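You operate a simulated robot arm through the tools that you are given. There is no shell and no other tool. Be economical: measure what you need, move in short steps, check, and stop when the job is done.

The job below is to be done with a simulated two-armed robot. You get a single attempt, and the scene is never put back.

JOB
Turn the silver top nut till its needle shows green, then lock it.
Fine: draw the yellow tab back first, push it in after; last, swing the tiller to the red stop.
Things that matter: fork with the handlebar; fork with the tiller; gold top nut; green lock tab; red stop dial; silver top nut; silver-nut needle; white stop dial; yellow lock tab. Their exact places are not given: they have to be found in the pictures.

It is judged by the outcome, as a careful person would: the job done as asked, and still so three seconds after it is handed in. It fails if anything else is knocked over, pushed out of place, dropped, spilled or broken.

ROBOT AND FRAMES
Two 7-joint arms with fingered hands on one trunk, on a base that drives. Base frame: it is fixed to the floor where the robot stands at the start and does not move with it; the origin is under the middle of the robot, x ahead of it, y to its left, z up. Lengths are in mm, angles in degrees, forces in N, time in s.
The left shoulder is at the start at [85, 182, 1097], the right one opposite. With the tool pointing down near the work surface each hand reaches from about 460 to 860 mm from the robot's upright axis, wherever it stands, measured 20 degrees to its own side. Places, roughly: fork with the handlebar [2900, -200, 800]; fork with the tiller [700, -200, 600]; gold top nut [2900, -100, 1000]; green lock tab [2800, -100, 1000]; red stop dial [600, -100, 800]; silver top nut [700, 0, 900]; silver-nut needle [800, -100, 900]; white stop dial [800, -200, 700]; yellow lock tab [700, 0, 900]. Payload 3.8 kg a hand.
The tool frame of a hand sits at the grasp point between the pads (the TCP): z along the fingers, y along the line on which they close. The tips reach 30 mm beyond it. Largest opening 104 mm; the body of the gripper starts 35 mm behind the TCP. The gripper is a hand of 4 fingers: y runs from the thumb to the fingers, the wrist lies at [-17, -104, -178] in the tool frame, and closing takes about 1.5 s.
Orientation is that of the tool frame in the base frame, as a unit quaternion [x, y, z, w]. With the fingers straight down and the wrist toward the robot, the tool's x, y and z point along [0, 1, 0], [1, 0, 0] and [0, 0, -1] of the base frame.

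CONTROLS
- The arms move only by the tool arm_command. It takes "left_plan", "right_plan" or both (then of equal length, played together; a hand with none holds still); each is a list of rows, each a list of 7 numbers: the shift along the tool's x, y, z in units of 200 mm (1.0 is 200 mm), then the turn, a rotation vector about the tool's x, y, z in units of 45 degrees (1.0 is 45 degrees), then the finger opening in mm, from 0 to 104. In form: [[tx, ty, tz, rx, ry, rz, grip], ...]. A call has 1 to 10 rows; each row is the pose to reach, as a shift and turn from the pose commanded when the call began, along the tool's axes at that moment. A call with a number of a shift or a turn outside -1 to 1 is refused whole. A row lasts 0.2 s, in which the tool goes at most 50 mm and 8.6 degrees; a call with a longer step from one row to the next is refused whole, and so is a gripper value outside its range. Where a pose cannot be reached the arm comes as near as it can. A force on the tool above 40 N (or 10 N above the force at the start of the call, whichever is more), or a blocked arm, ends the call early, and 0.2 s more pass. Each finger travels about 72 mm/s and halts on what it meets, pressing with about 22 N; the grip force reading is that of the motor and also rises with nothing between the fingers. The clock runs only during rows and for 0.2 s after the last one: add rows that repeat a pose to give the fingers time. It gives the time, the measured TCP pose, the force on the tool (base axes), the opening and the grip force at its end, in the units of the frame above (readings bear some noise), with the torque about the TCP (base axes, N m) and any sound that the robot's microphone picked up.
- Cameras (640 x 400 px; columns grow to the right, rows downward): "scene" is now at [186.2, -7.2, 1301.2]; the picture's right is [-0.08, -1.00, 0.00], its down [-0.32, 0.03, -0.95] and it looks along [0.94, -0.07, -0.32] (base axes); focal length 291 px, centre (320, 200). "left" rides on the left gripper at [-66, -90, -126] in its tool frame; the picture's right is [-0.78, -0.30, 0.56], its down [0.57, -0.70, 0.42] and it looks along [0.27, 0.65, 0.71] (tool axes); focal length 275 px, centre (320, 200). "right" rides on the right gripper at [66, -90, -126] in its tool frame; the picture's right is [-0.78, 0.30, -0.56], its down [-0.57, -0.70, 0.42] and it looks along [-0.26, 0.65, 0.71] (tool axes); focal length 275 px, centre (320, 200).
- grab_frame(camera): a new picture of that camera. It takes no simulated time.
- raise_lower(by): slides the trunk up (or, below 0, down) by that many mm; the arms and the scene camera ride with it, the base frame stays. It gives what a move gives, with no picture.
- steer(legs): drives the robot by 1 to 6 legs, each [ahead, left, turn to the left] in mm, mm and degrees, along the robot's own axes; the way and the turn of a leg run together, so that a leg with both is an arc; at most 1500 mm and 180 degrees a leg. The arms and the cameras ride along, it lands a little off, and it stops where it bumps. It gives what a move gives.
- set_grasp(shape, hand): the hand has 4 fingers and takes this shape, open, in about a second: jaw (thumb against the fingers, like two jaws); tri (thumb and two fingers); tip (a fingertip pinch); poke (one finger out to press); point (the index stretched); flat (the hand flat); cup (the hand cupped); fist (a fist). The gripper value then closes the fingers along that shape, each until it touches; the sizes above hold for jaw. It gives what a move gives, with no picture.
- pan_tilt(pan, tilt): turns the head with the scene camera to pan (to the left, within 86 degrees either way) and tilt (down, from -29 to 69), counted from straight ahead of the robot. It gives what a move gives.
- point_at(camera, pixels): for up to 12 pixels [column, row] of the newest picture of that camera ("zoom" is the newest enlarged one), the place [x, y, z] in the base frame of the surface seen there, good to about 3 mm. It takes no simulated time.
- zoom(camera, box): a new picture of the part [left, top, right, bottom] of that camera's present view, enlarged. It takes no simulated time.
- hand_in(): hands the job in; it is judged then, once.

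Keep the steps short. Do not move on a guess: measure, check each grasp and each placing, and mend mistakes. In all there are 80 turns and 78 pictures (those below and enlarged ones count). Leave the grippers open and the arms clear of the work at the hand-in unless told otherwise, and finish with a single line.

The tools are called after ">>>" as name(argument=value, ...) on one line, values as JSON. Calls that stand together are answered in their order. arm_command: Moves the arms, as the interface text tells. Its arguments: {"type":"object","properties":{"left_plan":{"type":"array"},"right_plan":{"type":"array"}},"required":[]} The other tools are called the same way: raise_lower (by) slides the trunk up or down; set_grasp (shape, hand) gives the hand a shape; steer (legs) drives the base; pan_tilt (pan, tilt) turns the head that bears the scene camera; grab_frame (camera) takes a picture; point_at (camera, pixels) gives the place of the surface under pixels of a picture; zoom (camera, box) takes an enlarged picture of a part of a camera's view; hand_in () hands the job in.

At the start:

```text
clock: 0.0
left_tcp_pos: [498.4, 146.5, 1201.1]
left_ee_rot: [0.707, 0.707, 0.0, 0.0]
left_ft_force: [-0.8, 0.3, -0.4]
left_torque: [-0.03, 0.01, -0.02]
left_grip_width: 103.5
left_gripper_force: 0.0
left_shape: jaw
right_tcp_pos: [548.9, -249.9, 1184.8]
right_ee_rot: [0.707, 0.707, 0.0, 0.0]
right_ft_force: [0.1, -0.2, -0.4]
right_torque: [0.07, 0.01, 0.02]
right_grip_width: 103.8
right_gripper_force: 0.1
right_shape: jaw
trunk travel left (down, up): [-250.0, 506.0]
robot x, y, heading: [-0.7, -0.5, -0.0]
head pan, tilt: [-4.5, 18.7]
```

scene: 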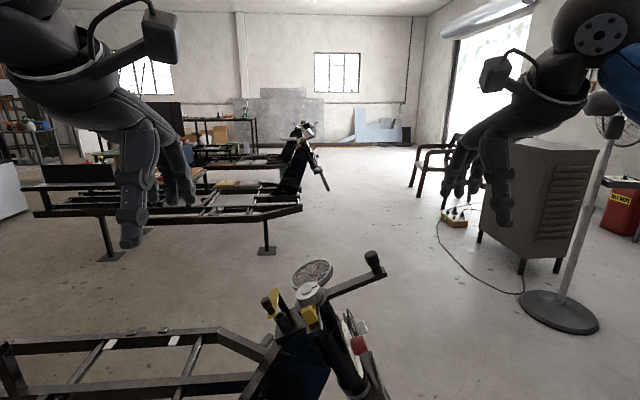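
right: 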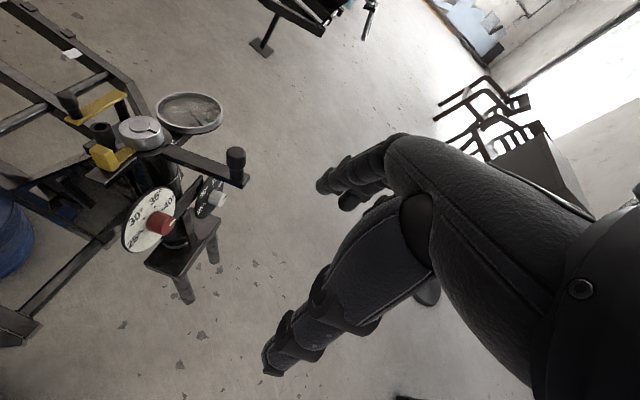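
left: 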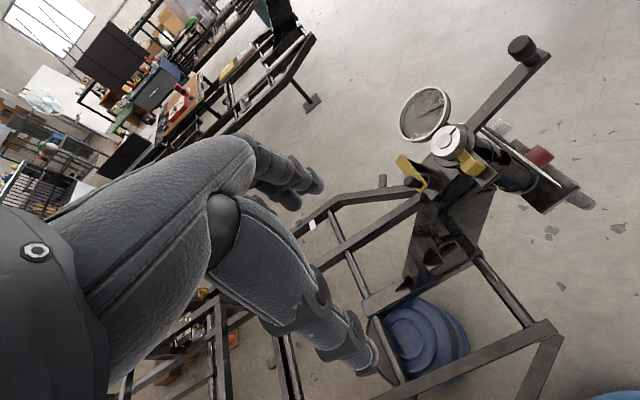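

I see the near fork at about (310,300) in the scene picture. I'll enlarge it from the scene and both hand cameras.

>>> zoom(camera="scene", box=[230, 240, 400, 400])

>>> zoom(camera="right", box=[50, 70, 260, 310])

>>> zoom(camera="left", box=[380, 20, 600, 220])

```text
2.50 times, centred on (315, 320) of scene
```

zoom: 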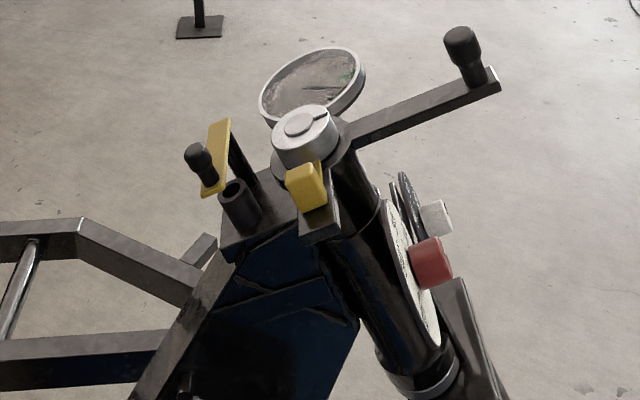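

```text
1.67 times, centred on (155, 190) of right
```

zoom: 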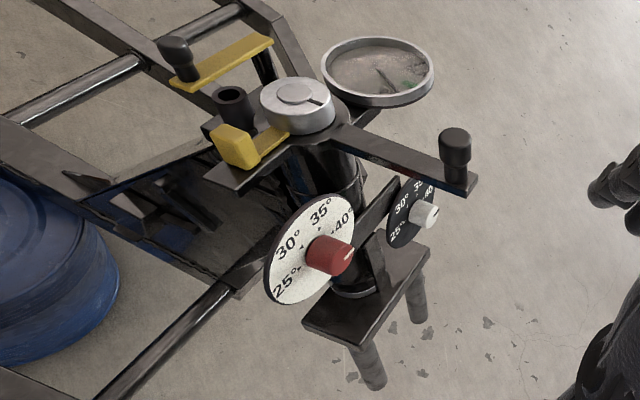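

```text
2.00 times, centred on (490, 120) of left
```

zoom: 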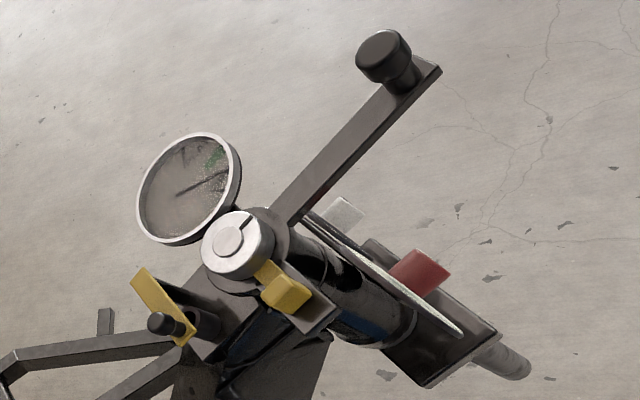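

From the left enlargement I'll measure the nut, tab, tiller, gauge and dials.

>>> point_at(camera="zoom", pixels=[[228, 241], [246, 220], [285, 290], [268, 270], [188, 190], [214, 157], [383, 55], [290, 215], [415, 270], [345, 212], [165, 322], [155, 300]])

>>> zoom(camera="left", box=[390, 80, 510, 200])

>>> zoom(camera="right", box=[110, 160, 240, 260])

```text
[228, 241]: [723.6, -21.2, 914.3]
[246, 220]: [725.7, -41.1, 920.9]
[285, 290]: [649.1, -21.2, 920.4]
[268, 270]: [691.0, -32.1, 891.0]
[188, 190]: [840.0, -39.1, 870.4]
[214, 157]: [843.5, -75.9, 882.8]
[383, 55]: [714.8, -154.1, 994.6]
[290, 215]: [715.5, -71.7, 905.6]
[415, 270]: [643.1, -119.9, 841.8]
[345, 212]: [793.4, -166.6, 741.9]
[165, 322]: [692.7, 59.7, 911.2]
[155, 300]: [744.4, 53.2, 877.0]
```

```text
3.33 times, centred on (450, 140) of left
```

zoom: 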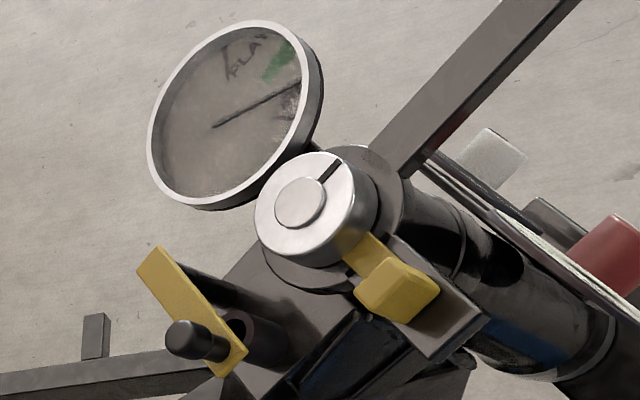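

```text
4.00 times, centred on (175, 210) of right
```

zoom: 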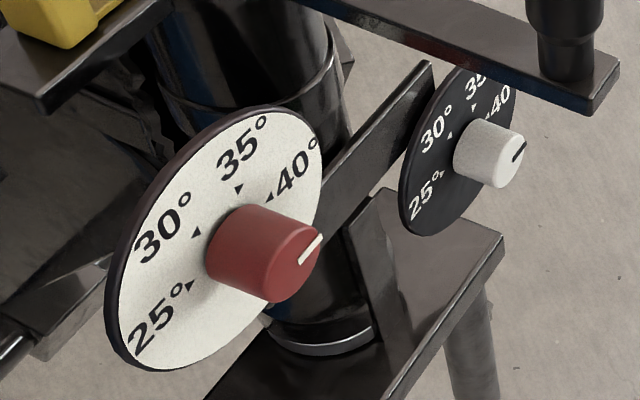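

The tab block sits robot-side of the nut, at about (649,-21,920). I'll check the far fork for comparison and measure more points on the nut and tab.

>>> zoom(camera="scene", box=[270, 110, 340, 200])

>>> zoom(camera="scene", box=[260, 255, 350, 325])

>>> zoom(camera="left", box=[390, 80, 510, 200])

>>> point_at(camera="zoom", pixels=[[299, 202], [299, 165], [268, 210], [305, 245], [345, 190], [410, 285], [370, 295], [368, 250], [400, 315], [340, 165], [440, 320], [290, 283]])

```text
4.44 times, centred on (305, 155) of scene
```

zoom: 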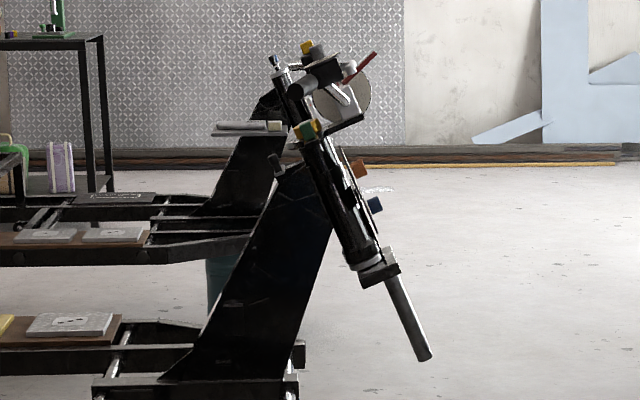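

```text
5.71 times, centred on (305, 290) of scene
```

zoom: 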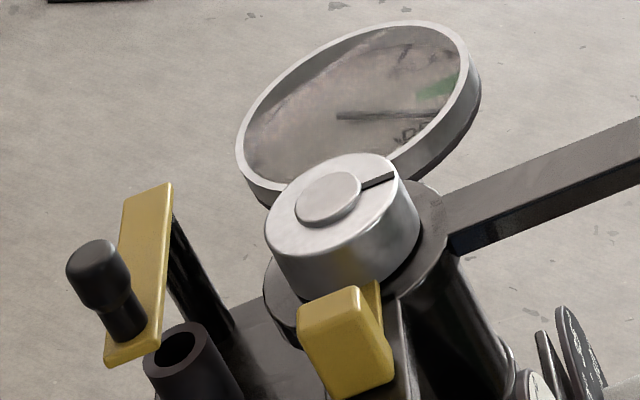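

```text
3.33 times, centred on (450, 140) of left
```

zoom: 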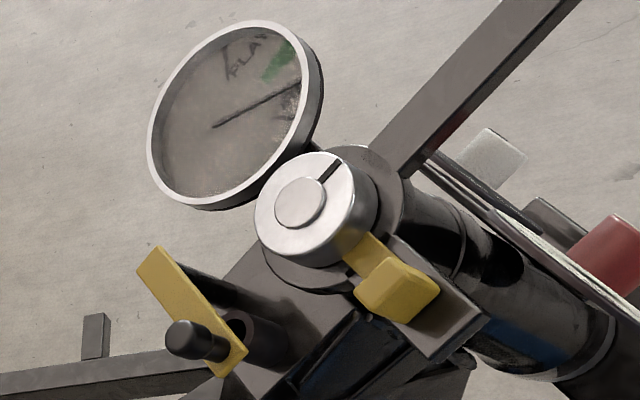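

```text
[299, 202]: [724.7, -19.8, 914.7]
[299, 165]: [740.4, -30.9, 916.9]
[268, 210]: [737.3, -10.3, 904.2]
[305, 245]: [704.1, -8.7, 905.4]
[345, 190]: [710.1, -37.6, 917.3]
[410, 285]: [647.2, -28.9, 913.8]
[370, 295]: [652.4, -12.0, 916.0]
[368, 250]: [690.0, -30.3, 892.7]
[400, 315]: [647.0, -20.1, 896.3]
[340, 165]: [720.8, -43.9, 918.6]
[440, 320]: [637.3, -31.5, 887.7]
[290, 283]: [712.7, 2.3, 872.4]
```

The needle sits past green on the side opposite "PLAY". I'll look at the tab block closely from the right and left cameras and measure its edges.

>>> zoom(camera="right", box=[60, 85, 170, 195])

>>> zoom(camera="left", box=[430, 120, 500, 190])

>>> point_at(camera="zoom", pixels=[[335, 305], [310, 360], [400, 385], [440, 330], [370, 320], [345, 385], [375, 425], [300, 265], [330, 240], [380, 250], [480, 380], [420, 300]])

```text
3.64 times, centred on (115, 140) of right
```

zoom: 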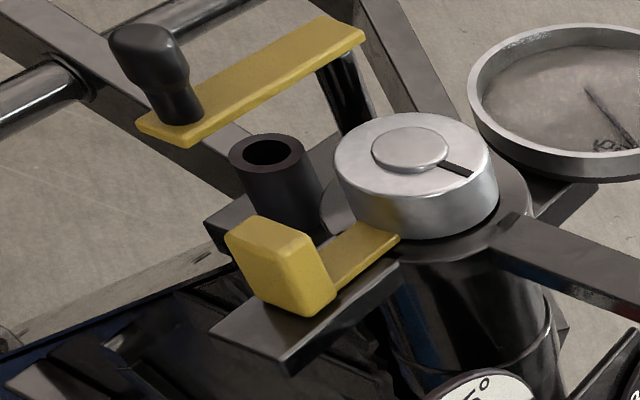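

```text
5.71 times, centred on (465, 155) of left
```

zoom: 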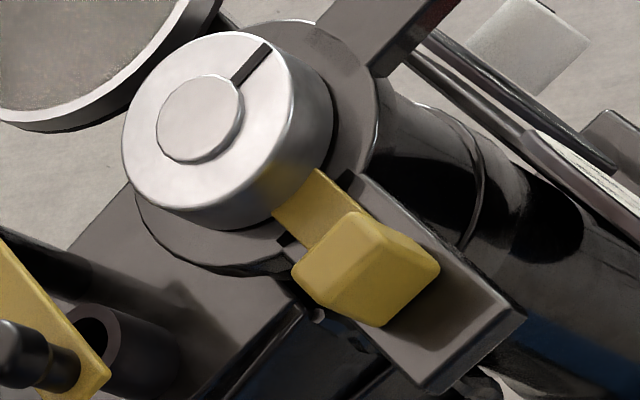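

```text
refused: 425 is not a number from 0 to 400
```

Clear: a yellow plate running to the nut with an upright block at its outer end, on a ledge. Measuring its edges.

>>> point_at(camera="zoom", pixels=[[352, 222], [312, 258], [380, 255], [340, 295], [380, 312], [425, 275], [325, 185], [290, 222], [315, 215], [400, 350], [340, 250], [505, 315]])

>>> zoom(camera="right", box=[60, 85, 170, 195])

>>> point_at(camera="zoom", pixels=[[265, 220], [300, 240], [235, 240], [315, 305], [320, 260], [250, 290], [395, 240], [360, 240], [345, 275], [150, 40], [340, 40], [268, 140]])

```text
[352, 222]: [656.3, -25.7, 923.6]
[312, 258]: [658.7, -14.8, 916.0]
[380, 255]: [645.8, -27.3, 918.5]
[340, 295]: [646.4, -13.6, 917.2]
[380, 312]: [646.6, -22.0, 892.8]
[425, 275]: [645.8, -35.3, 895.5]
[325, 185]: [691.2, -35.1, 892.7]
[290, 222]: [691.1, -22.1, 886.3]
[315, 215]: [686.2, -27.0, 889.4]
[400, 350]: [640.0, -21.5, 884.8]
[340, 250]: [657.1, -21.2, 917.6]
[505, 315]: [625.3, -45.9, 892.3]
```

```text
3.64 times, centred on (115, 140) of right
```

zoom: 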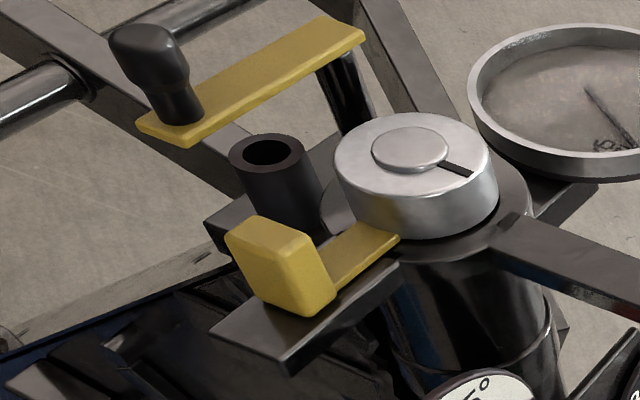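

```text
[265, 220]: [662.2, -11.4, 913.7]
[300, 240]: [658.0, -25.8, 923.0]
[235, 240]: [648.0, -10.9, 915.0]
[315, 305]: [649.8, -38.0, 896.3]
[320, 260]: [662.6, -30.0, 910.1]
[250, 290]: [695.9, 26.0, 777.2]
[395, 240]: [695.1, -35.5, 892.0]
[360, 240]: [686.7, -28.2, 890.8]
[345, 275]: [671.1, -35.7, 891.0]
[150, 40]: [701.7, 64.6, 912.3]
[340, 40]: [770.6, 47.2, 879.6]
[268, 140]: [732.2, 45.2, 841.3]
```

The tab block is about x 646–661, y −12…−28 and 30 mm tall. The gap to the nut rim is about 35 mm, and the steering axis leans about 23° in the y–z plane. I'll bring the left hand to a point 100 mm above the block along that axis, tilted 23°, with the opening narrowed to 50.

>>> arm_command(left_plan=[[-0.078, 0.097, 0.114, 0, -0.064, 0, 100], [-0.156, 0.195, 0.229, 0, -0.128, 0, 90], [-0.233, 0.292, 0.343, 0, -0.192, 0, 80], [-0.311, 0.389, 0.458, 0, -0.256, 0, 70], [-0.389, 0.486, 0.572, 0, -0.32, 0, 60], [-0.467, 0.584, 0.686, 0, -0.384, 0, 50], [-0.545, 0.681, 0.801, 0, -0.448, 0, 50], [-0.622, 0.778, 0.915, 0, -0.511, 0, 50], [-0.622, 0.778, 0.915, 0, -0.511, 0, 50], [-0.622, 0.778, 0.915, 0, -0.511, 0, 50]])

>>> grab_frame(camera="left")

>>> zoom(camera="scene", box=[230, 200, 390, 360])

```text
clock: 2.2
left_tcp_pos: [654.0, 19.4, 1017.4]
left_ee_rot: [0.693, 0.693, -0.141, 0.141]
left_ft_force: [0.3, -0.5, -0.2]
left_torque: [0.02, -0.02, 0.03]
left_grip_width: 50.4
left_gripper_force: 0.2
left_shape: jaw
right_tcp_pos: [548.1, -249.6, 1186.3]
right_ee_rot: [0.707, 0.707, -0.001, 0.0]
right_ft_force: [-0.1, -0.3, 0.6]
right_torque: [0.0, 0.02, -0.02]
right_grip_width: 103.3
right_gripper_force: 0.0
right_shape: jaw
trunk travel left (down, up): [-250.0, 506.0]
robot x, y, heading: [1.2, -0.4, 0.1]
head pan, tilt: [-4.5, 18.7]
```

```text
63 pictures are left
```

left: 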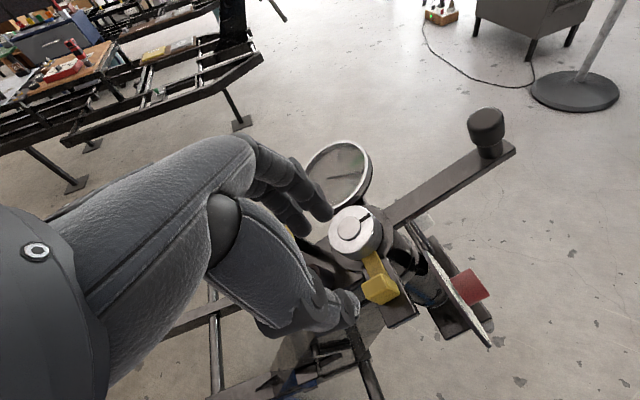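

```text
2.50 times, centred on (310, 280) of scene
```

zoom: 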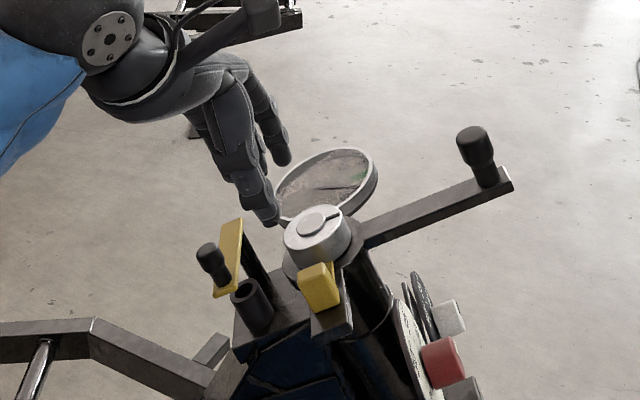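

The orientation is right. I'll descend 55 mm along the axis and look again.

>>> arm_command(left_plan=[[0.012, 0, 0.15, 0, 0, 0, 50], [0.012, 0, 0.275, 0, 0, 0, 50], [0.012, 0, 0.275, 0, 0, 0, 50]])

>>> zoom(camera="left", box=[240, 120, 480, 340])

>>> zoom(camera="scene", box=[250, 230, 370, 350])

>>> zoom(camera="right", box=[40, 60, 200, 220])

```text
clock: 3.0
left_tcp_pos: [655.7, 1.8, 967.6]
left_ee_rot: [0.693, 0.693, -0.142, 0.141]
left_ft_force: [0.4, 0.4, -0.4]
left_torque: [-0.04, 0.0, 0.01]
left_grip_width: 50.6
left_gripper_force: 0.0
left_shape: jaw
right_tcp_pos: [548.8, -250.6, 1186.3]
right_ee_rot: [0.707, 0.707, 0.0, 0.0]
right_ft_force: [-0.2, 0.2, -0.9]
right_torque: [-0.04, 0.04, 0.02]
right_grip_width: 103.5
right_gripper_force: 0.2
right_shape: jaw
trunk travel left (down, up): [-250.0, 506.0]
robot x, y, heading: [4.5, -0.6, -0.0]
head pan, tilt: [-4.5, 18.7]
```

```text
1.82 times, centred on (360, 230) of left
```

zoom: 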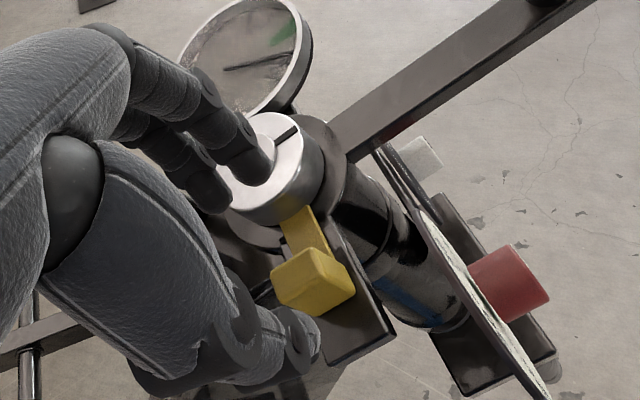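

```text
3.33 times, centred on (310, 290) of scene
```

zoom: 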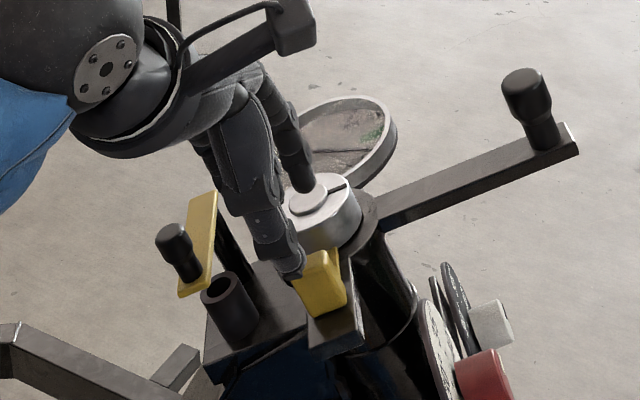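

```text
2.50 times, centred on (120, 140) of right
```

zoom: 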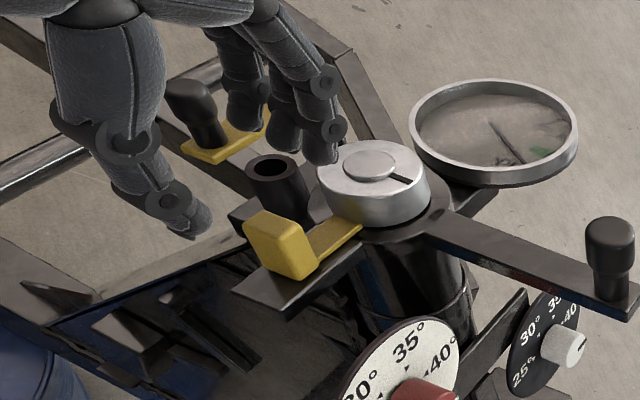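

I need to know where the fingertips actually are, so I'll measure them in the right-camera enlargement.

>>> point_at(camera="zoom", pixels=[[190, 230], [195, 210], [328, 155], [288, 145], [245, 122], [330, 140], [270, 170], [375, 165], [190, 90], [262, 232]])

```text
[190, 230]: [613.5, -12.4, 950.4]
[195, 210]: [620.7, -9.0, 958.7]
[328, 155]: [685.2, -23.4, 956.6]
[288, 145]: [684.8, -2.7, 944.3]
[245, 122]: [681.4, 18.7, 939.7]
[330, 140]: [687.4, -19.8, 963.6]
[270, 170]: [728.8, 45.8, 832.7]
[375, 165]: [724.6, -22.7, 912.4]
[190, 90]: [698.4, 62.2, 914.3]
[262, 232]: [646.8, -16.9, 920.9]
```

The fingers are at about x 681–697 and the thumb at about x 613–625. I'll narrow to 34, shift 6 mm toward the robot, and descend 42 mm so the fingers enter the gap.

>>> arm_command(left_plan=[[0, -0.028, 0, 0, 0, 0, 34], [0, -0.028, 0, 0, 0, 0, 34], [0, -0.028, 0.08, 0, 0, 0, 34], [0, -0.028, 0.15, 0, 0, 0, 34], [0, -0.028, 0.21, 0, 0, 0, 34], [0, -0.028, 0.21, 0, 0, 0, 34]])

>>> zoom(camera="left", box=[240, 120, 480, 340])

>>> zoom(camera="right", box=[50, 70, 180, 200])

```text
clock: 4.4
left_tcp_pos: [648.1, -16.4, 930.0]
left_ee_rot: [0.693, 0.692, -0.141, 0.141]
left_ft_force: [-0.3, 0.4, 0.1]
left_torque: [0.0, 0.01, -0.01]
left_grip_width: 34.0
left_gripper_force: 0.0
left_shape: jaw
right_tcp_pos: [547.9, -250.5, 1185.6]
right_ee_rot: [0.706, 0.708, 0.001, 0.001]
right_ft_force: [0.4, -0.8, 0.1]
right_torque: [-0.01, -0.03, -0.02]
right_grip_width: 103.6
right_gripper_force: 0.1
right_shape: jaw
trunk travel left (down, up): [-250.0, 506.0]
robot x, y, heading: [-0.3, -1.8, -0.2]
head pan, tilt: [-4.5, 18.7]
```

```text
1.82 times, centred on (360, 230) of left
```

zoom: 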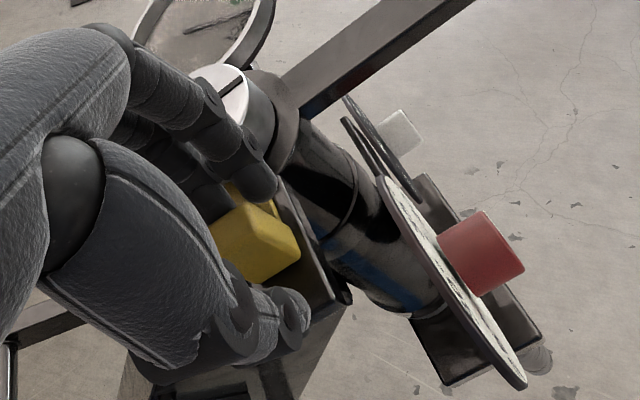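

```text
3.08 times, centred on (115, 135) of right
```

zoom: 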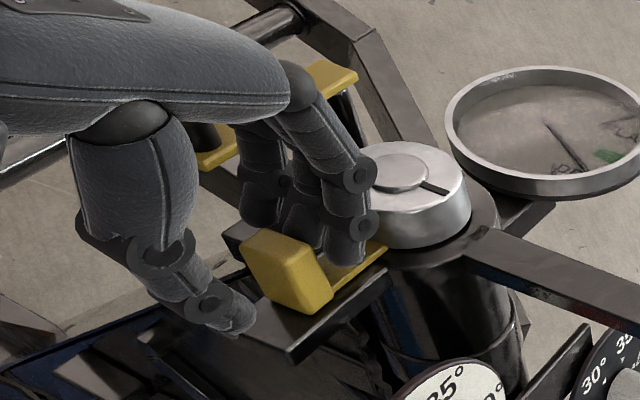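

The fingers are in the gap and the thumb is outside the block. I'll close on it.

>>> arm_command(left_plan=[[0, 0, 0, 0, 0, 0, 20], [0, 0, 0, 0, 0, 0, 10], [0, 0, 0, 0, 0, 0, 4], [0, 0, 0, 0, 0, 0, 4]])

>>> zoom(camera="right", box=[50, 70, 180, 200])

```text
clock: 5.4
left_tcp_pos: [648.6, -16.6, 929.7]
left_ee_rot: [0.693, 0.693, -0.141, 0.14]
left_ft_force: [-1.1, -0.8, -0.5]
left_torque: [0.0, -0.02, 0.0]
left_grip_width: 10.7
left_gripper_force: 22.3
left_shape: jaw
right_tcp_pos: [547.1, -250.3, 1185.0]
right_ee_rot: [0.707, 0.707, 0.0, 0.0]
right_ft_force: [-0.1, 0.2, 0.5]
right_torque: [0.0, 0.03, 0.02]
right_grip_width: 103.7
right_gripper_force: 0.1
right_shape: jaw
trunk travel left (down, up): [-250.0, 506.0]
robot x, y, heading: [0.2, -0.7, 0.1]
head pan, tilt: [-4.5, 18.7]
```

```text
3.08 times, centred on (115, 135) of right
```

zoom: 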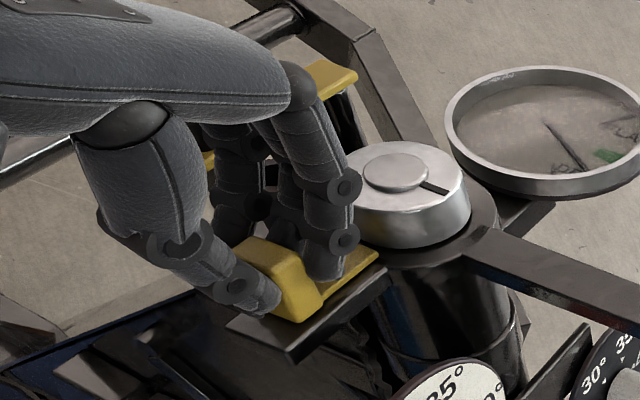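

The block is held (opening 10.7, 22 N). I'll draw it back in 4 mm steps, watching the force.

>>> arm_command(left_plan=[[0, -0.02, 0, 0, 0, 0, 4], [0, -0.04, 0, 0, 0, 0, 4], [0, -0.06, 0, 0, 0, 0, 4], [0, -0.08, 0, 0, 0, 0, 4], [0, -0.08, 0, 0, 0, 0, 4]])

>>> zoom(camera="right", box=[50, 70, 180, 200])

```text
clock: 6.6
left_tcp_pos: [633.7, -16.5, 928.6]
left_ee_rot: [0.693, 0.692, -0.141, 0.143]
left_ft_force: [11.3, -2.4, 6.3]
left_torque: [-0.13, -0.37, 0.09]
left_grip_width: 10.8
left_gripper_force: 22.4
left_shape: jaw
right_tcp_pos: [549.6, -251.1, 1185.6]
right_ee_rot: [0.707, 0.707, 0.0, -0.001]
right_ft_force: [-0.6, -1.1, -1.3]
right_torque: [-0.01, -0.01, -0.02]
right_grip_width: 103.7
right_gripper_force: 0.0
right_shape: jaw
trunk travel left (down, up): [-250.0, 506.0]
robot x, y, heading: [0.8, 0.5, -0.0]
head pan, tilt: [-4.5, 18.7]
```

```text
3.08 times, centred on (115, 135) of right
```

zoom: 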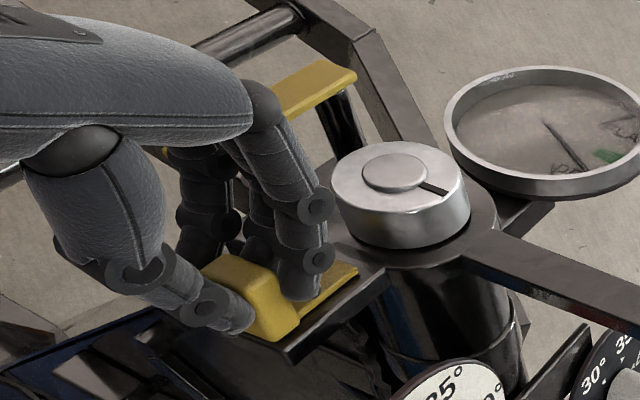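

The tab is out 15 mm and its inner end is clear of the nut. I'll pull a few mm more to find its stop.

>>> arm_command(left_plan=[[0, -0.015, 0, 0, 0, 0, 4], [0, -0.03, 0, 0, 0, 0, 4], [0, -0.03, 0, 0, 0, 0, 4]])

```text
clock: 7.4
left_tcp_pos: [628.1, -16.2, 929.0]
left_ee_rot: [0.692, 0.693, -0.14, 0.144]
left_ft_force: [23.6, -2.2, 12.6]
left_torque: [-0.13, -0.83, 0.17]
left_grip_width: 11.6
left_gripper_force: 22.2
left_shape: jaw
right_tcp_pos: [551.4, -251.9, 1184.4]
right_ee_rot: [0.707, 0.707, 0.0, -0.001]
right_ft_force: [0.6, -0.3, 0.6]
right_torque: [0.0, -0.04, 0.01]
right_grip_width: 103.7
right_gripper_force: 0.1
right_shape: jaw
trunk travel left (down, up): [-250.0, 506.0]
robot x, y, heading: [-3.2, -1.3, -0.2]
head pan, tilt: [-4.5, 18.7]
```

The force is rising to 24 N, so it has likely reached its end stop. I'll ease 5 mm, open to 34 and see whether it stays out.

>>> arm_command(left_plan=[[0, 0.025, 0, 0, 0, 0, 4], [0, 0.025, 0, 0, 0, 0, 34], [0, 0.025, 0, 0, 0, 0, 34], [0, 0.025, 0, 0, 0, 0, 34]])

>>> zoom(camera="right", box=[50, 70, 180, 200])

```text
clock: 8.4
left_tcp_pos: [630.6, -15.5, 927.5]
left_ee_rot: [0.694, 0.692, -0.142, 0.139]
left_ft_force: [-0.2, 0.2, -0.2]
left_torque: [0.03, 0.0, 0.01]
left_grip_width: 33.6
left_gripper_force: 0.1
left_shape: jaw
right_tcp_pos: [548.3, -250.6, 1185.8]
right_ee_rot: [0.707, 0.707, 0.0, 0.0]
right_ft_force: [0.3, -0.4, -0.3]
right_torque: [-0.01, -0.02, 0.02]
right_grip_width: 103.5
right_gripper_force: 0.1
right_shape: jaw
trunk travel left (down, up): [-250.0, 506.0]
robot x, y, heading: [2.8, -0.5, -0.2]
head pan, tilt: [-4.5, 18.7]
```

```text
3.08 times, centred on (115, 135) of right
```

zoom: 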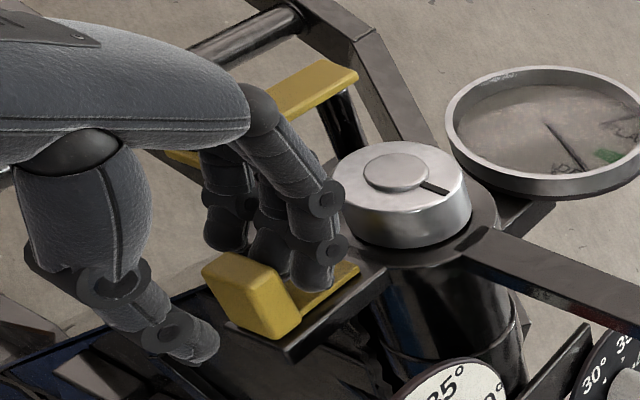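

The tab stays out by itself at x≈631–646. Next I'll lift 60 mm along the axis, move 93 mm over the nut, pre-turn 20° clockwise and open to 84.

>>> arm_command(left_plan=[[0, 0, -0.15, 0, 0, 0, 34], [0, 0, -0.3, 0, 0, 0, 34], [0, 0.15, -0.3, 0, 0, 0.15, 50], [0, 0.31, -0.3, 0, 0, 0.3, 70], [0, 0.467, -0.3, 0, 0, 0.444, 84], [0, 0.467, -0.3, 0, 0, 0.444, 84]])

>>> grab_frame(camera="left")

>>> zoom(camera="right", box=[50, 60, 230, 220])

>>> point_at(camera="zoom", pixels=[[200, 190], [235, 205], [270, 215], [355, 170], [320, 180]])

```text
clock: 9.8
left_tcp_pos: [722.7, 7.5, 982.8]
left_ee_rot: [0.803, 0.561, -0.115, 0.164]
left_ft_force: [0.0, 1.0, -0.4]
left_torque: [0.04, 0.0, 0.02]
left_grip_width: 84.1
left_gripper_force: 0.0
left_shape: jaw
right_tcp_pos: [548.4, -250.2, 1185.1]
right_ee_rot: [0.708, 0.707, 0.0, 0.0]
right_ft_force: [0.3, 0.0, 0.9]
right_torque: [-0.03, 0.01, 0.0]
right_grip_width: 103.5
right_gripper_force: 0.1
right_shape: jaw
trunk travel left (down, up): [-250.0, 506.0]
robot x, y, heading: [4.2, -2.3, 0.1]
head pan, tilt: [-4.5, 18.7]
```

```text
53 pictures are left
```

left: 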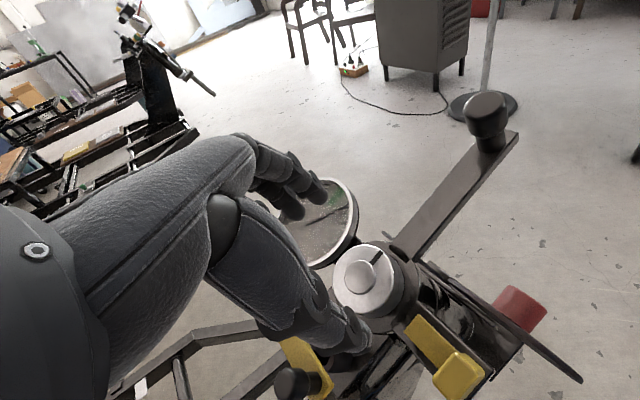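

```text
2.50 times, centred on (140, 140) of right
```

zoom: 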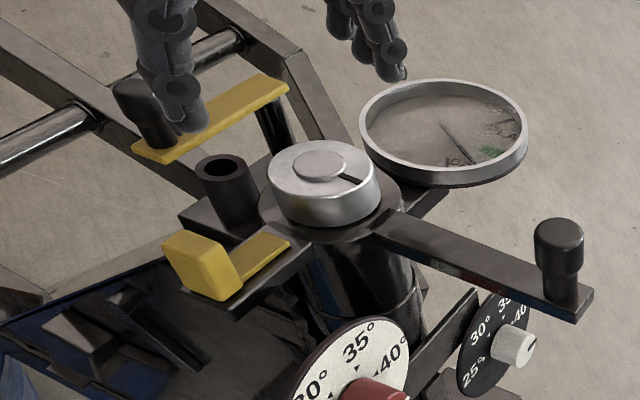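

```text
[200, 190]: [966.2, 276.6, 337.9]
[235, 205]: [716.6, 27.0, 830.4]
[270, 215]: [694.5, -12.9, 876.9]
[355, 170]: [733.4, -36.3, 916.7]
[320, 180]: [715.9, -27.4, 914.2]
```

The path is clear. I'll descend 67 mm around the nut (fingertips to about 16–18 mm below its top), staying open.

>>> arm_command(left_plan=[[0, 0.007, 0.12, 0, 0, 0, 84], [0, 0.007, 0.24, 0, 0, 0, 84], [0, 0.007, 0.3, 0, 0, 0, 84], [0, 0.007, 0.335, 0, 0, 0, 84], [0, 0.007, 0.335, 0, 0, 0, 84]])

>>> zoom(camera="right", box=[50, 60, 230, 220])

>>> zoom(camera="scene", box=[250, 230, 370, 350])

```text
clock: 11.0
left_tcp_pos: [724.5, -17.8, 921.4]
left_ee_rot: [0.803, 0.562, -0.114, 0.163]
left_ft_force: [-0.7, 0.2, 0.4]
left_torque: [0.0, 0.0, -0.01]
left_grip_width: 83.8
left_gripper_force: 0.0
left_shape: jaw
right_tcp_pos: [548.5, -249.1, 1184.8]
right_ee_rot: [0.707, 0.707, 0.0, 0.0]
right_ft_force: [-0.5, -0.7, 0.0]
right_torque: [-0.03, -0.01, -0.01]
right_grip_width: 103.7
right_gripper_force: 0.1
right_shape: jaw
trunk travel left (down, up): [-250.0, 506.0]
robot x, y, heading: [-3.0, -0.8, 0.0]
head pan, tilt: [-4.5, 18.7]
```

```text
2.50 times, centred on (140, 140) of right
```

zoom: 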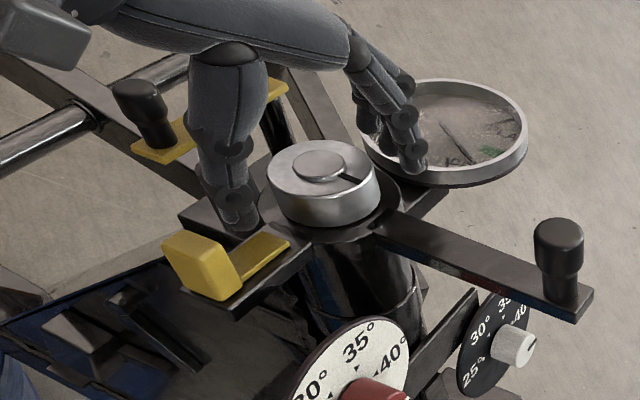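

```text
3.33 times, centred on (310, 290) of scene
```

zoom: 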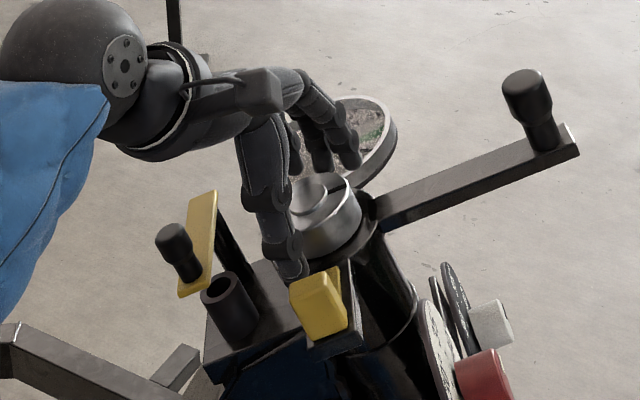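

The hand straddles the nut. I'll close on it.

>>> arm_command(left_plan=[[0, 0, 0, 0, 0, 0, 70], [0, 0, 0, 0, 0, 0, 55], [0, 0, 0, 0, 0, 0, 45], [0, 0, 0, 0, 0, 0, 45], [0, 0, 0, 0, 0, 0, 45]])

>>> zoom(camera="right", box=[50, 60, 230, 220])

```text
clock: 12.2
left_tcp_pos: [724.0, -17.1, 920.8]
left_ee_rot: [0.802, 0.563, -0.115, 0.163]
left_ft_force: [-2.7, -0.1, -0.8]
left_torque: [-0.01, 0.04, 0.0]
left_grip_width: 47.7
left_gripper_force: 22.4
left_shape: jaw
right_tcp_pos: [549.4, -250.9, 1185.2]
right_ee_rot: [0.707, 0.707, 0.0, 0.0]
right_ft_force: [-0.1, 0.1, -0.1]
right_torque: [0.0, 0.0, 0.05]
right_grip_width: 103.6
right_gripper_force: 0.1
right_shape: jaw
trunk travel left (down, up): [-250.0, 506.0]
robot x, y, heading: [0.7, 0.3, 0.2]
head pan, tilt: [-4.5, 18.7]
```

```text
2.50 times, centred on (140, 140) of right
```

zoom: 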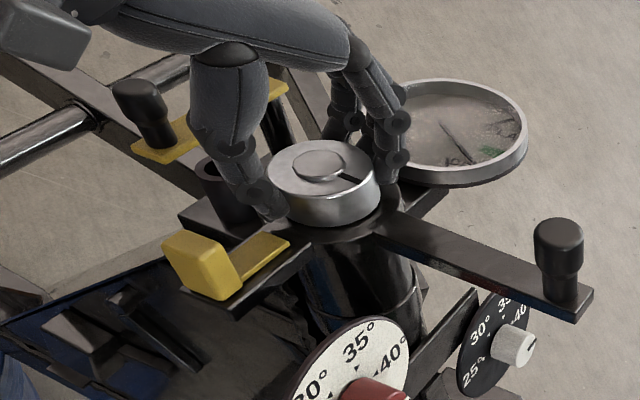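

The nut is gripped (47.7 mm, 22 N). The needle is on the tight side, so I'll turn 16° counter-clockwise from above and watch it.

>>> arm_command(left_plan=[[0, 0, 0, 0, 0, -0.12, 40], [0, 0, 0, 0, 0, -0.24, 40], [0, 0, 0, 0, 0, -0.36, 40], [0, 0, 0, 0, 0, -0.36, 40]])

>>> zoom(camera="right", box=[110, 60, 230, 180])

```text
clock: 13.2
left_tcp_pos: [723.6, -19.5, 921.1]
left_ee_rot: [0.714, 0.671, -0.137, 0.146]
left_ft_force: [-1.5, 0.0, -1.3]
left_torque: [0.01, -0.02, 0.0]
left_grip_width: 47.5
left_gripper_force: 22.2
left_shape: jaw
right_tcp_pos: [548.5, -250.3, 1184.5]
right_ee_rot: [0.707, 0.708, 0.0, 0.0]
right_ft_force: [-0.4, 0.1, 0.1]
right_torque: [0.03, 0.0, 0.0]
right_grip_width: 103.5
right_gripper_force: 0.0
right_shape: jaw
trunk travel left (down, up): [-250.0, 506.0]
robot x, y, heading: [-0.2, 4.3, 0.2]
head pan, tilt: [-4.5, 18.7]
```

```text
3.33 times, centred on (170, 120) of right
```

zoom: 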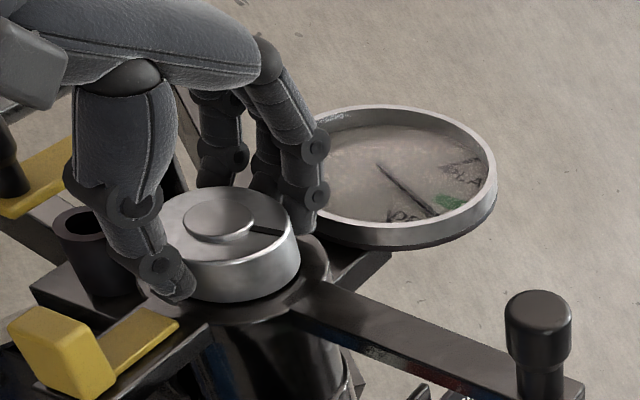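

The nut turns and the needle is moving toward green, almost touching it now. I'll turn 8° more.

>>> arm_command(left_plan=[[0, 0, 0, 0, 0, -0.09, 40], [0, 0, 0, 0, 0, -0.18, 40], [0, 0, 0, 0, 0, -0.18, 40]])

>>> zoom(camera="right", box=[160, 80, 220, 140])

```text
clock: 14.0
left_tcp_pos: [725.7, -18.1, 921.2]
left_ee_rot: [0.666, 0.718, -0.147, 0.134]
left_ft_force: [1.0, -1.6, -3.0]
left_torque: [-0.02, -0.08, 0.02]
left_grip_width: 47.6
left_gripper_force: 22.2
left_shape: jaw
right_tcp_pos: [548.4, -249.7, 1184.8]
right_ee_rot: [0.707, 0.707, -0.001, -0.001]
right_ft_force: [-0.8, 0.1, -0.1]
right_torque: [0.0, 0.02, 0.02]
right_grip_width: 103.6
right_gripper_force: 0.0
right_shape: jaw
trunk travel left (down, up): [-250.0, 506.0]
robot x, y, heading: [2.3, -5.3, 0.3]
head pan, tilt: [-4.5, 18.7]
```

```text
6.67 times, centred on (190, 110) of right
```

zoom: 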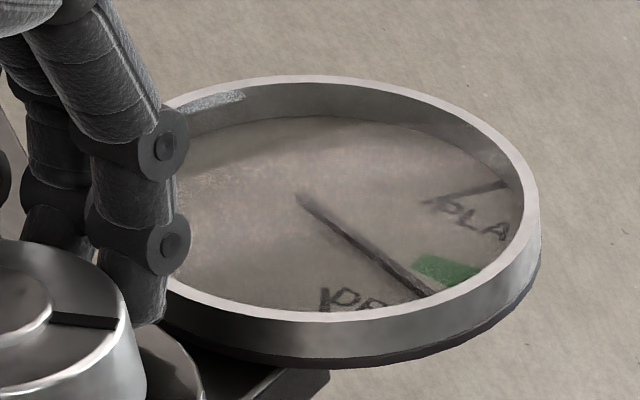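

The needle is now at the near edge of green, and I want its middle. I'll turn 9° more.

>>> arm_command(left_plan=[[0, 0, 0, 0, 0, -0.1, 40], [0, 0, 0, 0, 0, -0.2, 40], [0, 0, 0, 0, 0, -0.2, 40]])

>>> zoom(camera="right", box=[160, 80, 220, 140])

```text
clock: 14.8
left_tcp_pos: [726.3, -18.0, 921.5]
left_ee_rot: [0.607, 0.769, -0.156, 0.123]
left_ft_force: [1.8, 0.7, -0.9]
left_torque: [0.01, -0.07, 0.04]
left_grip_width: 47.8
left_gripper_force: 22.3
left_shape: jaw
right_tcp_pos: [549.6, -250.6, 1184.3]
right_ee_rot: [0.708, 0.706, -0.002, 0.0]
right_ft_force: [-0.8, -0.2, -0.1]
right_torque: [-0.02, 0.0, 0.0]
right_grip_width: 103.5
right_gripper_force: 0.1
right_shape: jaw
trunk travel left (down, up): [-250.0, 506.0]
robot x, y, heading: [1.8, -0.2, -0.1]
head pan, tilt: [-4.5, 18.7]
```

```text
6.67 times, centred on (190, 110) of right
```

zoom: 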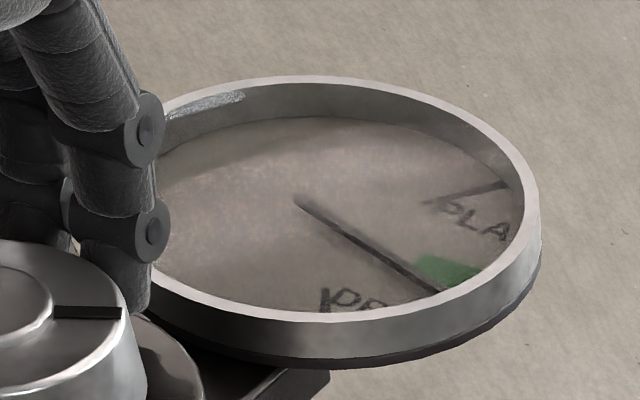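

The needle is creeping into green. I'll turn 13° more.

>>> arm_command(left_plan=[[0, 0, 0, 0, 0, -0.1, 40], [0, 0, 0, 0, 0, -0.2, 40], [0, 0, 0, 0, 0, -0.29, 40], [0, 0, 0, 0, 0, -0.29, 40]])

>>> zoom(camera="right", box=[140, 80, 220, 160])

```text
clock: 15.8
left_tcp_pos: [725.3, -17.5, 922.1]
left_ee_rot: [0.515, 0.833, -0.169, 0.105]
left_ft_force: [3.5, -1.2, -3.1]
left_torque: [0.03, -0.11, 0.06]
left_grip_width: 47.4
left_gripper_force: 22.0
left_shape: jaw
right_tcp_pos: [548.6, -250.8, 1184.9]
right_ee_rot: [0.707, 0.707, -0.001, -0.001]
right_ft_force: [-0.3, -0.5, -0.3]
right_torque: [-0.01, 0.01, -0.01]
right_grip_width: 103.3
right_gripper_force: 0.1
right_shape: jaw
trunk travel left (down, up): [-250.0, 506.0]
robot x, y, heading: [2.9, 2.1, 0.1]
head pan, tilt: [-4.5, 18.7]
```

```text
5.00 times, centred on (180, 120) of right
```

zoom: 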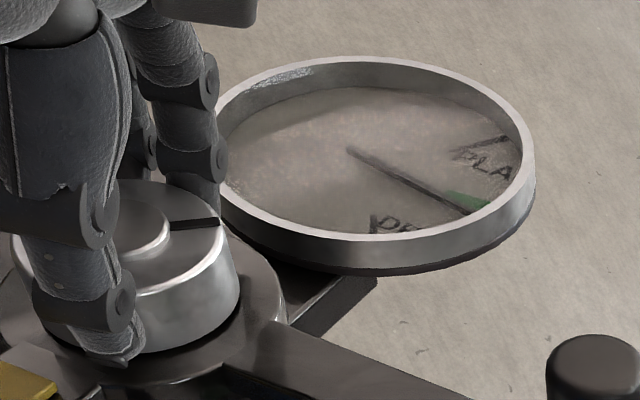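

The needle has entered green from this view. I'll check from the head camera, which has less parallax.

>>> zoom(camera="scene", box=[280, 240, 350, 310])

>>> grab_frame(camera="left")

```text
5.71 times, centred on (315, 275) of scene
```

zoom: 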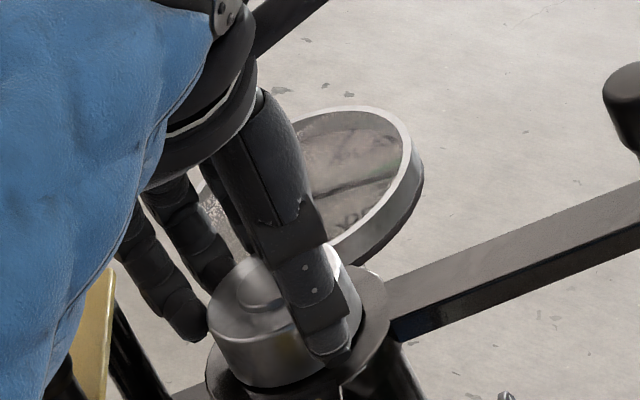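

```text
43 pictures are left
```

left: 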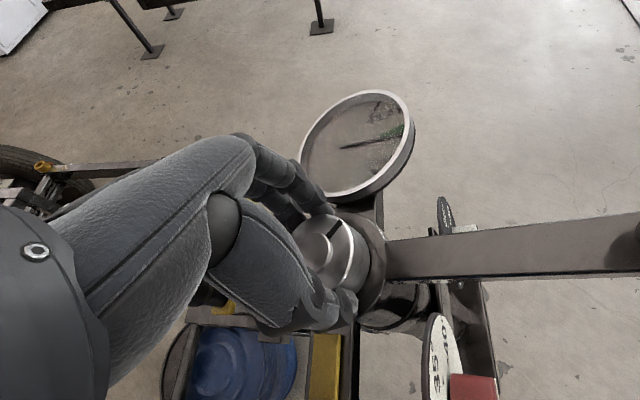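

>>> zoom(camera="left", box=[295, 85, 420, 205])

```text
3.33 times, centred on (358, 145) of left
```

zoom: 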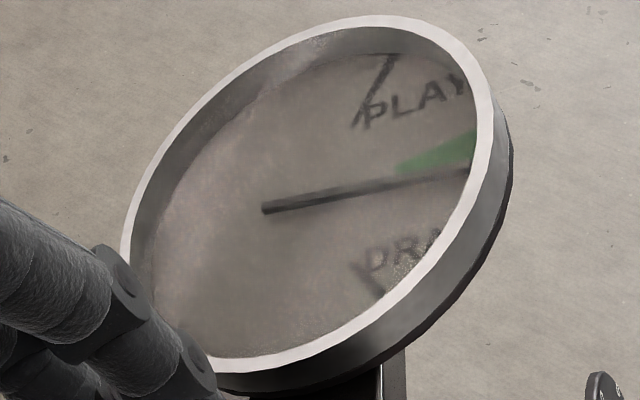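

From this view the needle lies on the lower edge of green. It needs roughly 8° of needle, so I'll turn 13° more.

>>> arm_command(left_plan=[[0, 0, 0, 0, 0, -0.1, 40], [0, 0, 0, 0, 0, -0.2, 40], [0, 0, 0, 0, 0, -0.29, 40], [0, 0, 0, 0, 0, -0.29, 40]])

>>> zoom(camera="left", box=[280, 70, 440, 230])

```text
clock: 16.8
left_tcp_pos: [726.7, -16.7, 921.4]
left_ee_rot: [0.418, 0.887, -0.179, 0.084]
left_ft_force: [3.7, -1.1, -1.1]
left_torque: [0.02, -0.11, 0.03]
left_grip_width: 47.9
left_gripper_force: 21.8
left_shape: jaw
right_tcp_pos: [549.6, -250.4, 1185.6]
right_ee_rot: [0.707, 0.707, -0.001, -0.001]
right_ft_force: [-0.3, -0.6, -0.8]
right_torque: [0.02, 0.01, 0.01]
right_grip_width: 103.8
right_gripper_force: 0.0
right_shape: jaw
trunk travel left (down, up): [-250.0, 506.0]
robot x, y, heading: [1.5, 1.8, -0.3]
head pan, tilt: [-4.5, 18.7]
```

```text
2.50 times, centred on (360, 150) of left
```

zoom: 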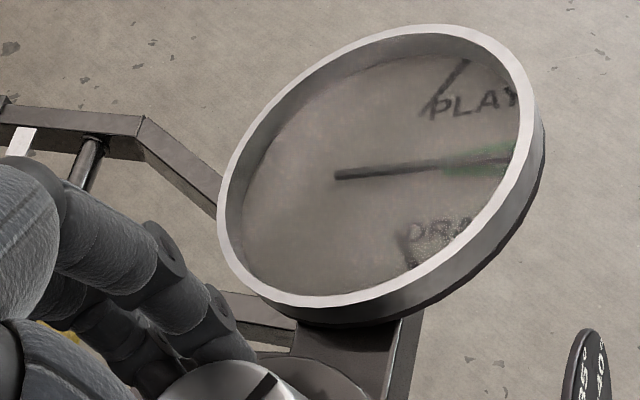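

The needle sits mid-green. I'll open, lift 70 mm along the axis, and recheck.

>>> arm_command(left_plan=[[0, 0, 0, 0, 0, 0, 60], [0, 0, 0, 0, 0, 0, 84], [0, 0, 0, 0, 0, 0, 84], [0, 0, -0.15, 0, 0, 0, 84], [0, 0, -0.35, 0, 0, 0, 84], [0, 0, -0.35, 0, 0, 0, 84]])

>>> zoom(camera="left", box=[260, 80, 440, 260])

```text
clock: 18.2
left_tcp_pos: [724.1, 11.8, 987.6]
left_ee_rot: [0.418, 0.886, -0.181, 0.085]
left_ft_force: [0.3, -0.3, 0.4]
left_torque: [-0.01, 0.01, 0.04]
left_grip_width: 83.5
left_gripper_force: 0.1
left_shape: jaw
right_tcp_pos: [548.0, -251.3, 1184.4]
right_ee_rot: [0.707, 0.707, -0.001, 0.0]
right_ft_force: [0.1, -0.6, -0.1]
right_torque: [-0.03, 0.02, 0.0]
right_grip_width: 103.7
right_gripper_force: 0.1
right_shape: jaw
trunk travel left (down, up): [-250.0, 506.0]
robot x, y, heading: [-2.9, 0.9, -0.2]
head pan, tilt: [-4.5, 18.7]
```

```text
2.22 times, centred on (350, 170) of left
```

zoom: 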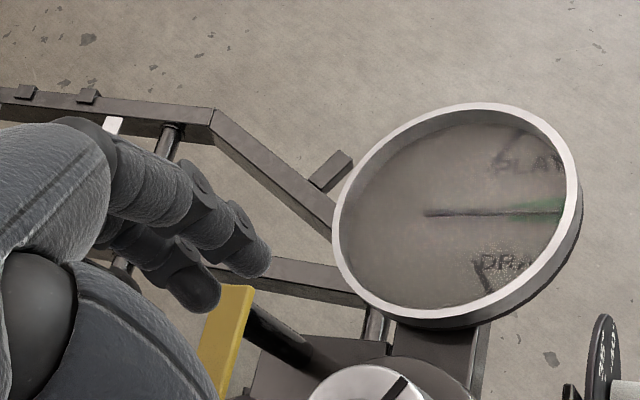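

The needle holds in green. I'll go back over the tab: turn +39.5° and shift 93 mm toward the robot, keeping the height.

>>> arm_command(left_plan=[[0.05, -0.06, 0, 0, 0, 0.147, 70], [0.1, -0.12, 0, 0, 0, 0.293, 55], [0.15, -0.18, 0, 0, 0, 0.44, 45], [0.2, -0.24, 0, 0, 0, 0.586, 36], [0.25, -0.3, 0, 0, 0, 0.733, 36], [0.297, -0.361, 0, 0, 0, 0.878, 36], [0.297, -0.361, 0, 0, 0, 0.878, 36]])

>>> zoom(camera="right", box=[50, 60, 230, 220])

```text
clock: 19.8
left_tcp_pos: [630.1, 9.0, 986.5]
left_ee_rot: [0.693, 0.692, -0.142, 0.14]
left_ft_force: [-0.1, 0.0, 1.0]
left_torque: [0.02, 0.06, 0.04]
left_grip_width: 36.8
left_gripper_force: 0.0
left_shape: jaw
right_tcp_pos: [548.7, -250.1, 1186.0]
right_ee_rot: [0.707, 0.708, 0.0, 0.0]
right_ft_force: [0.3, -0.5, -0.7]
right_torque: [-0.02, 0.0, -0.01]
right_grip_width: 103.7
right_gripper_force: 0.0
right_shape: jaw
trunk travel left (down, up): [-250.0, 506.0]
robot x, y, heading: [-2.4, -0.2, -0.2]
head pan, tilt: [-4.5, 18.7]
```

```text
2.50 times, centred on (140, 140) of right
```

zoom: 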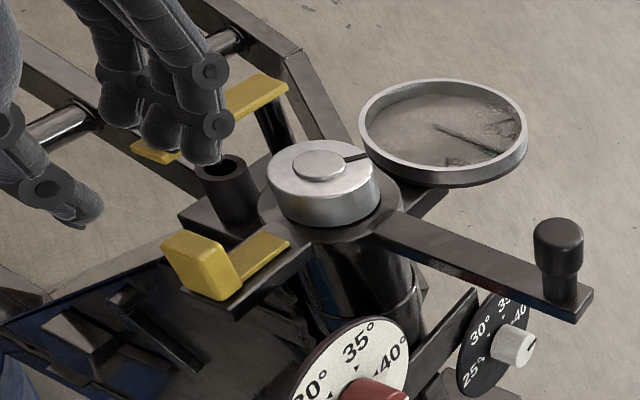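

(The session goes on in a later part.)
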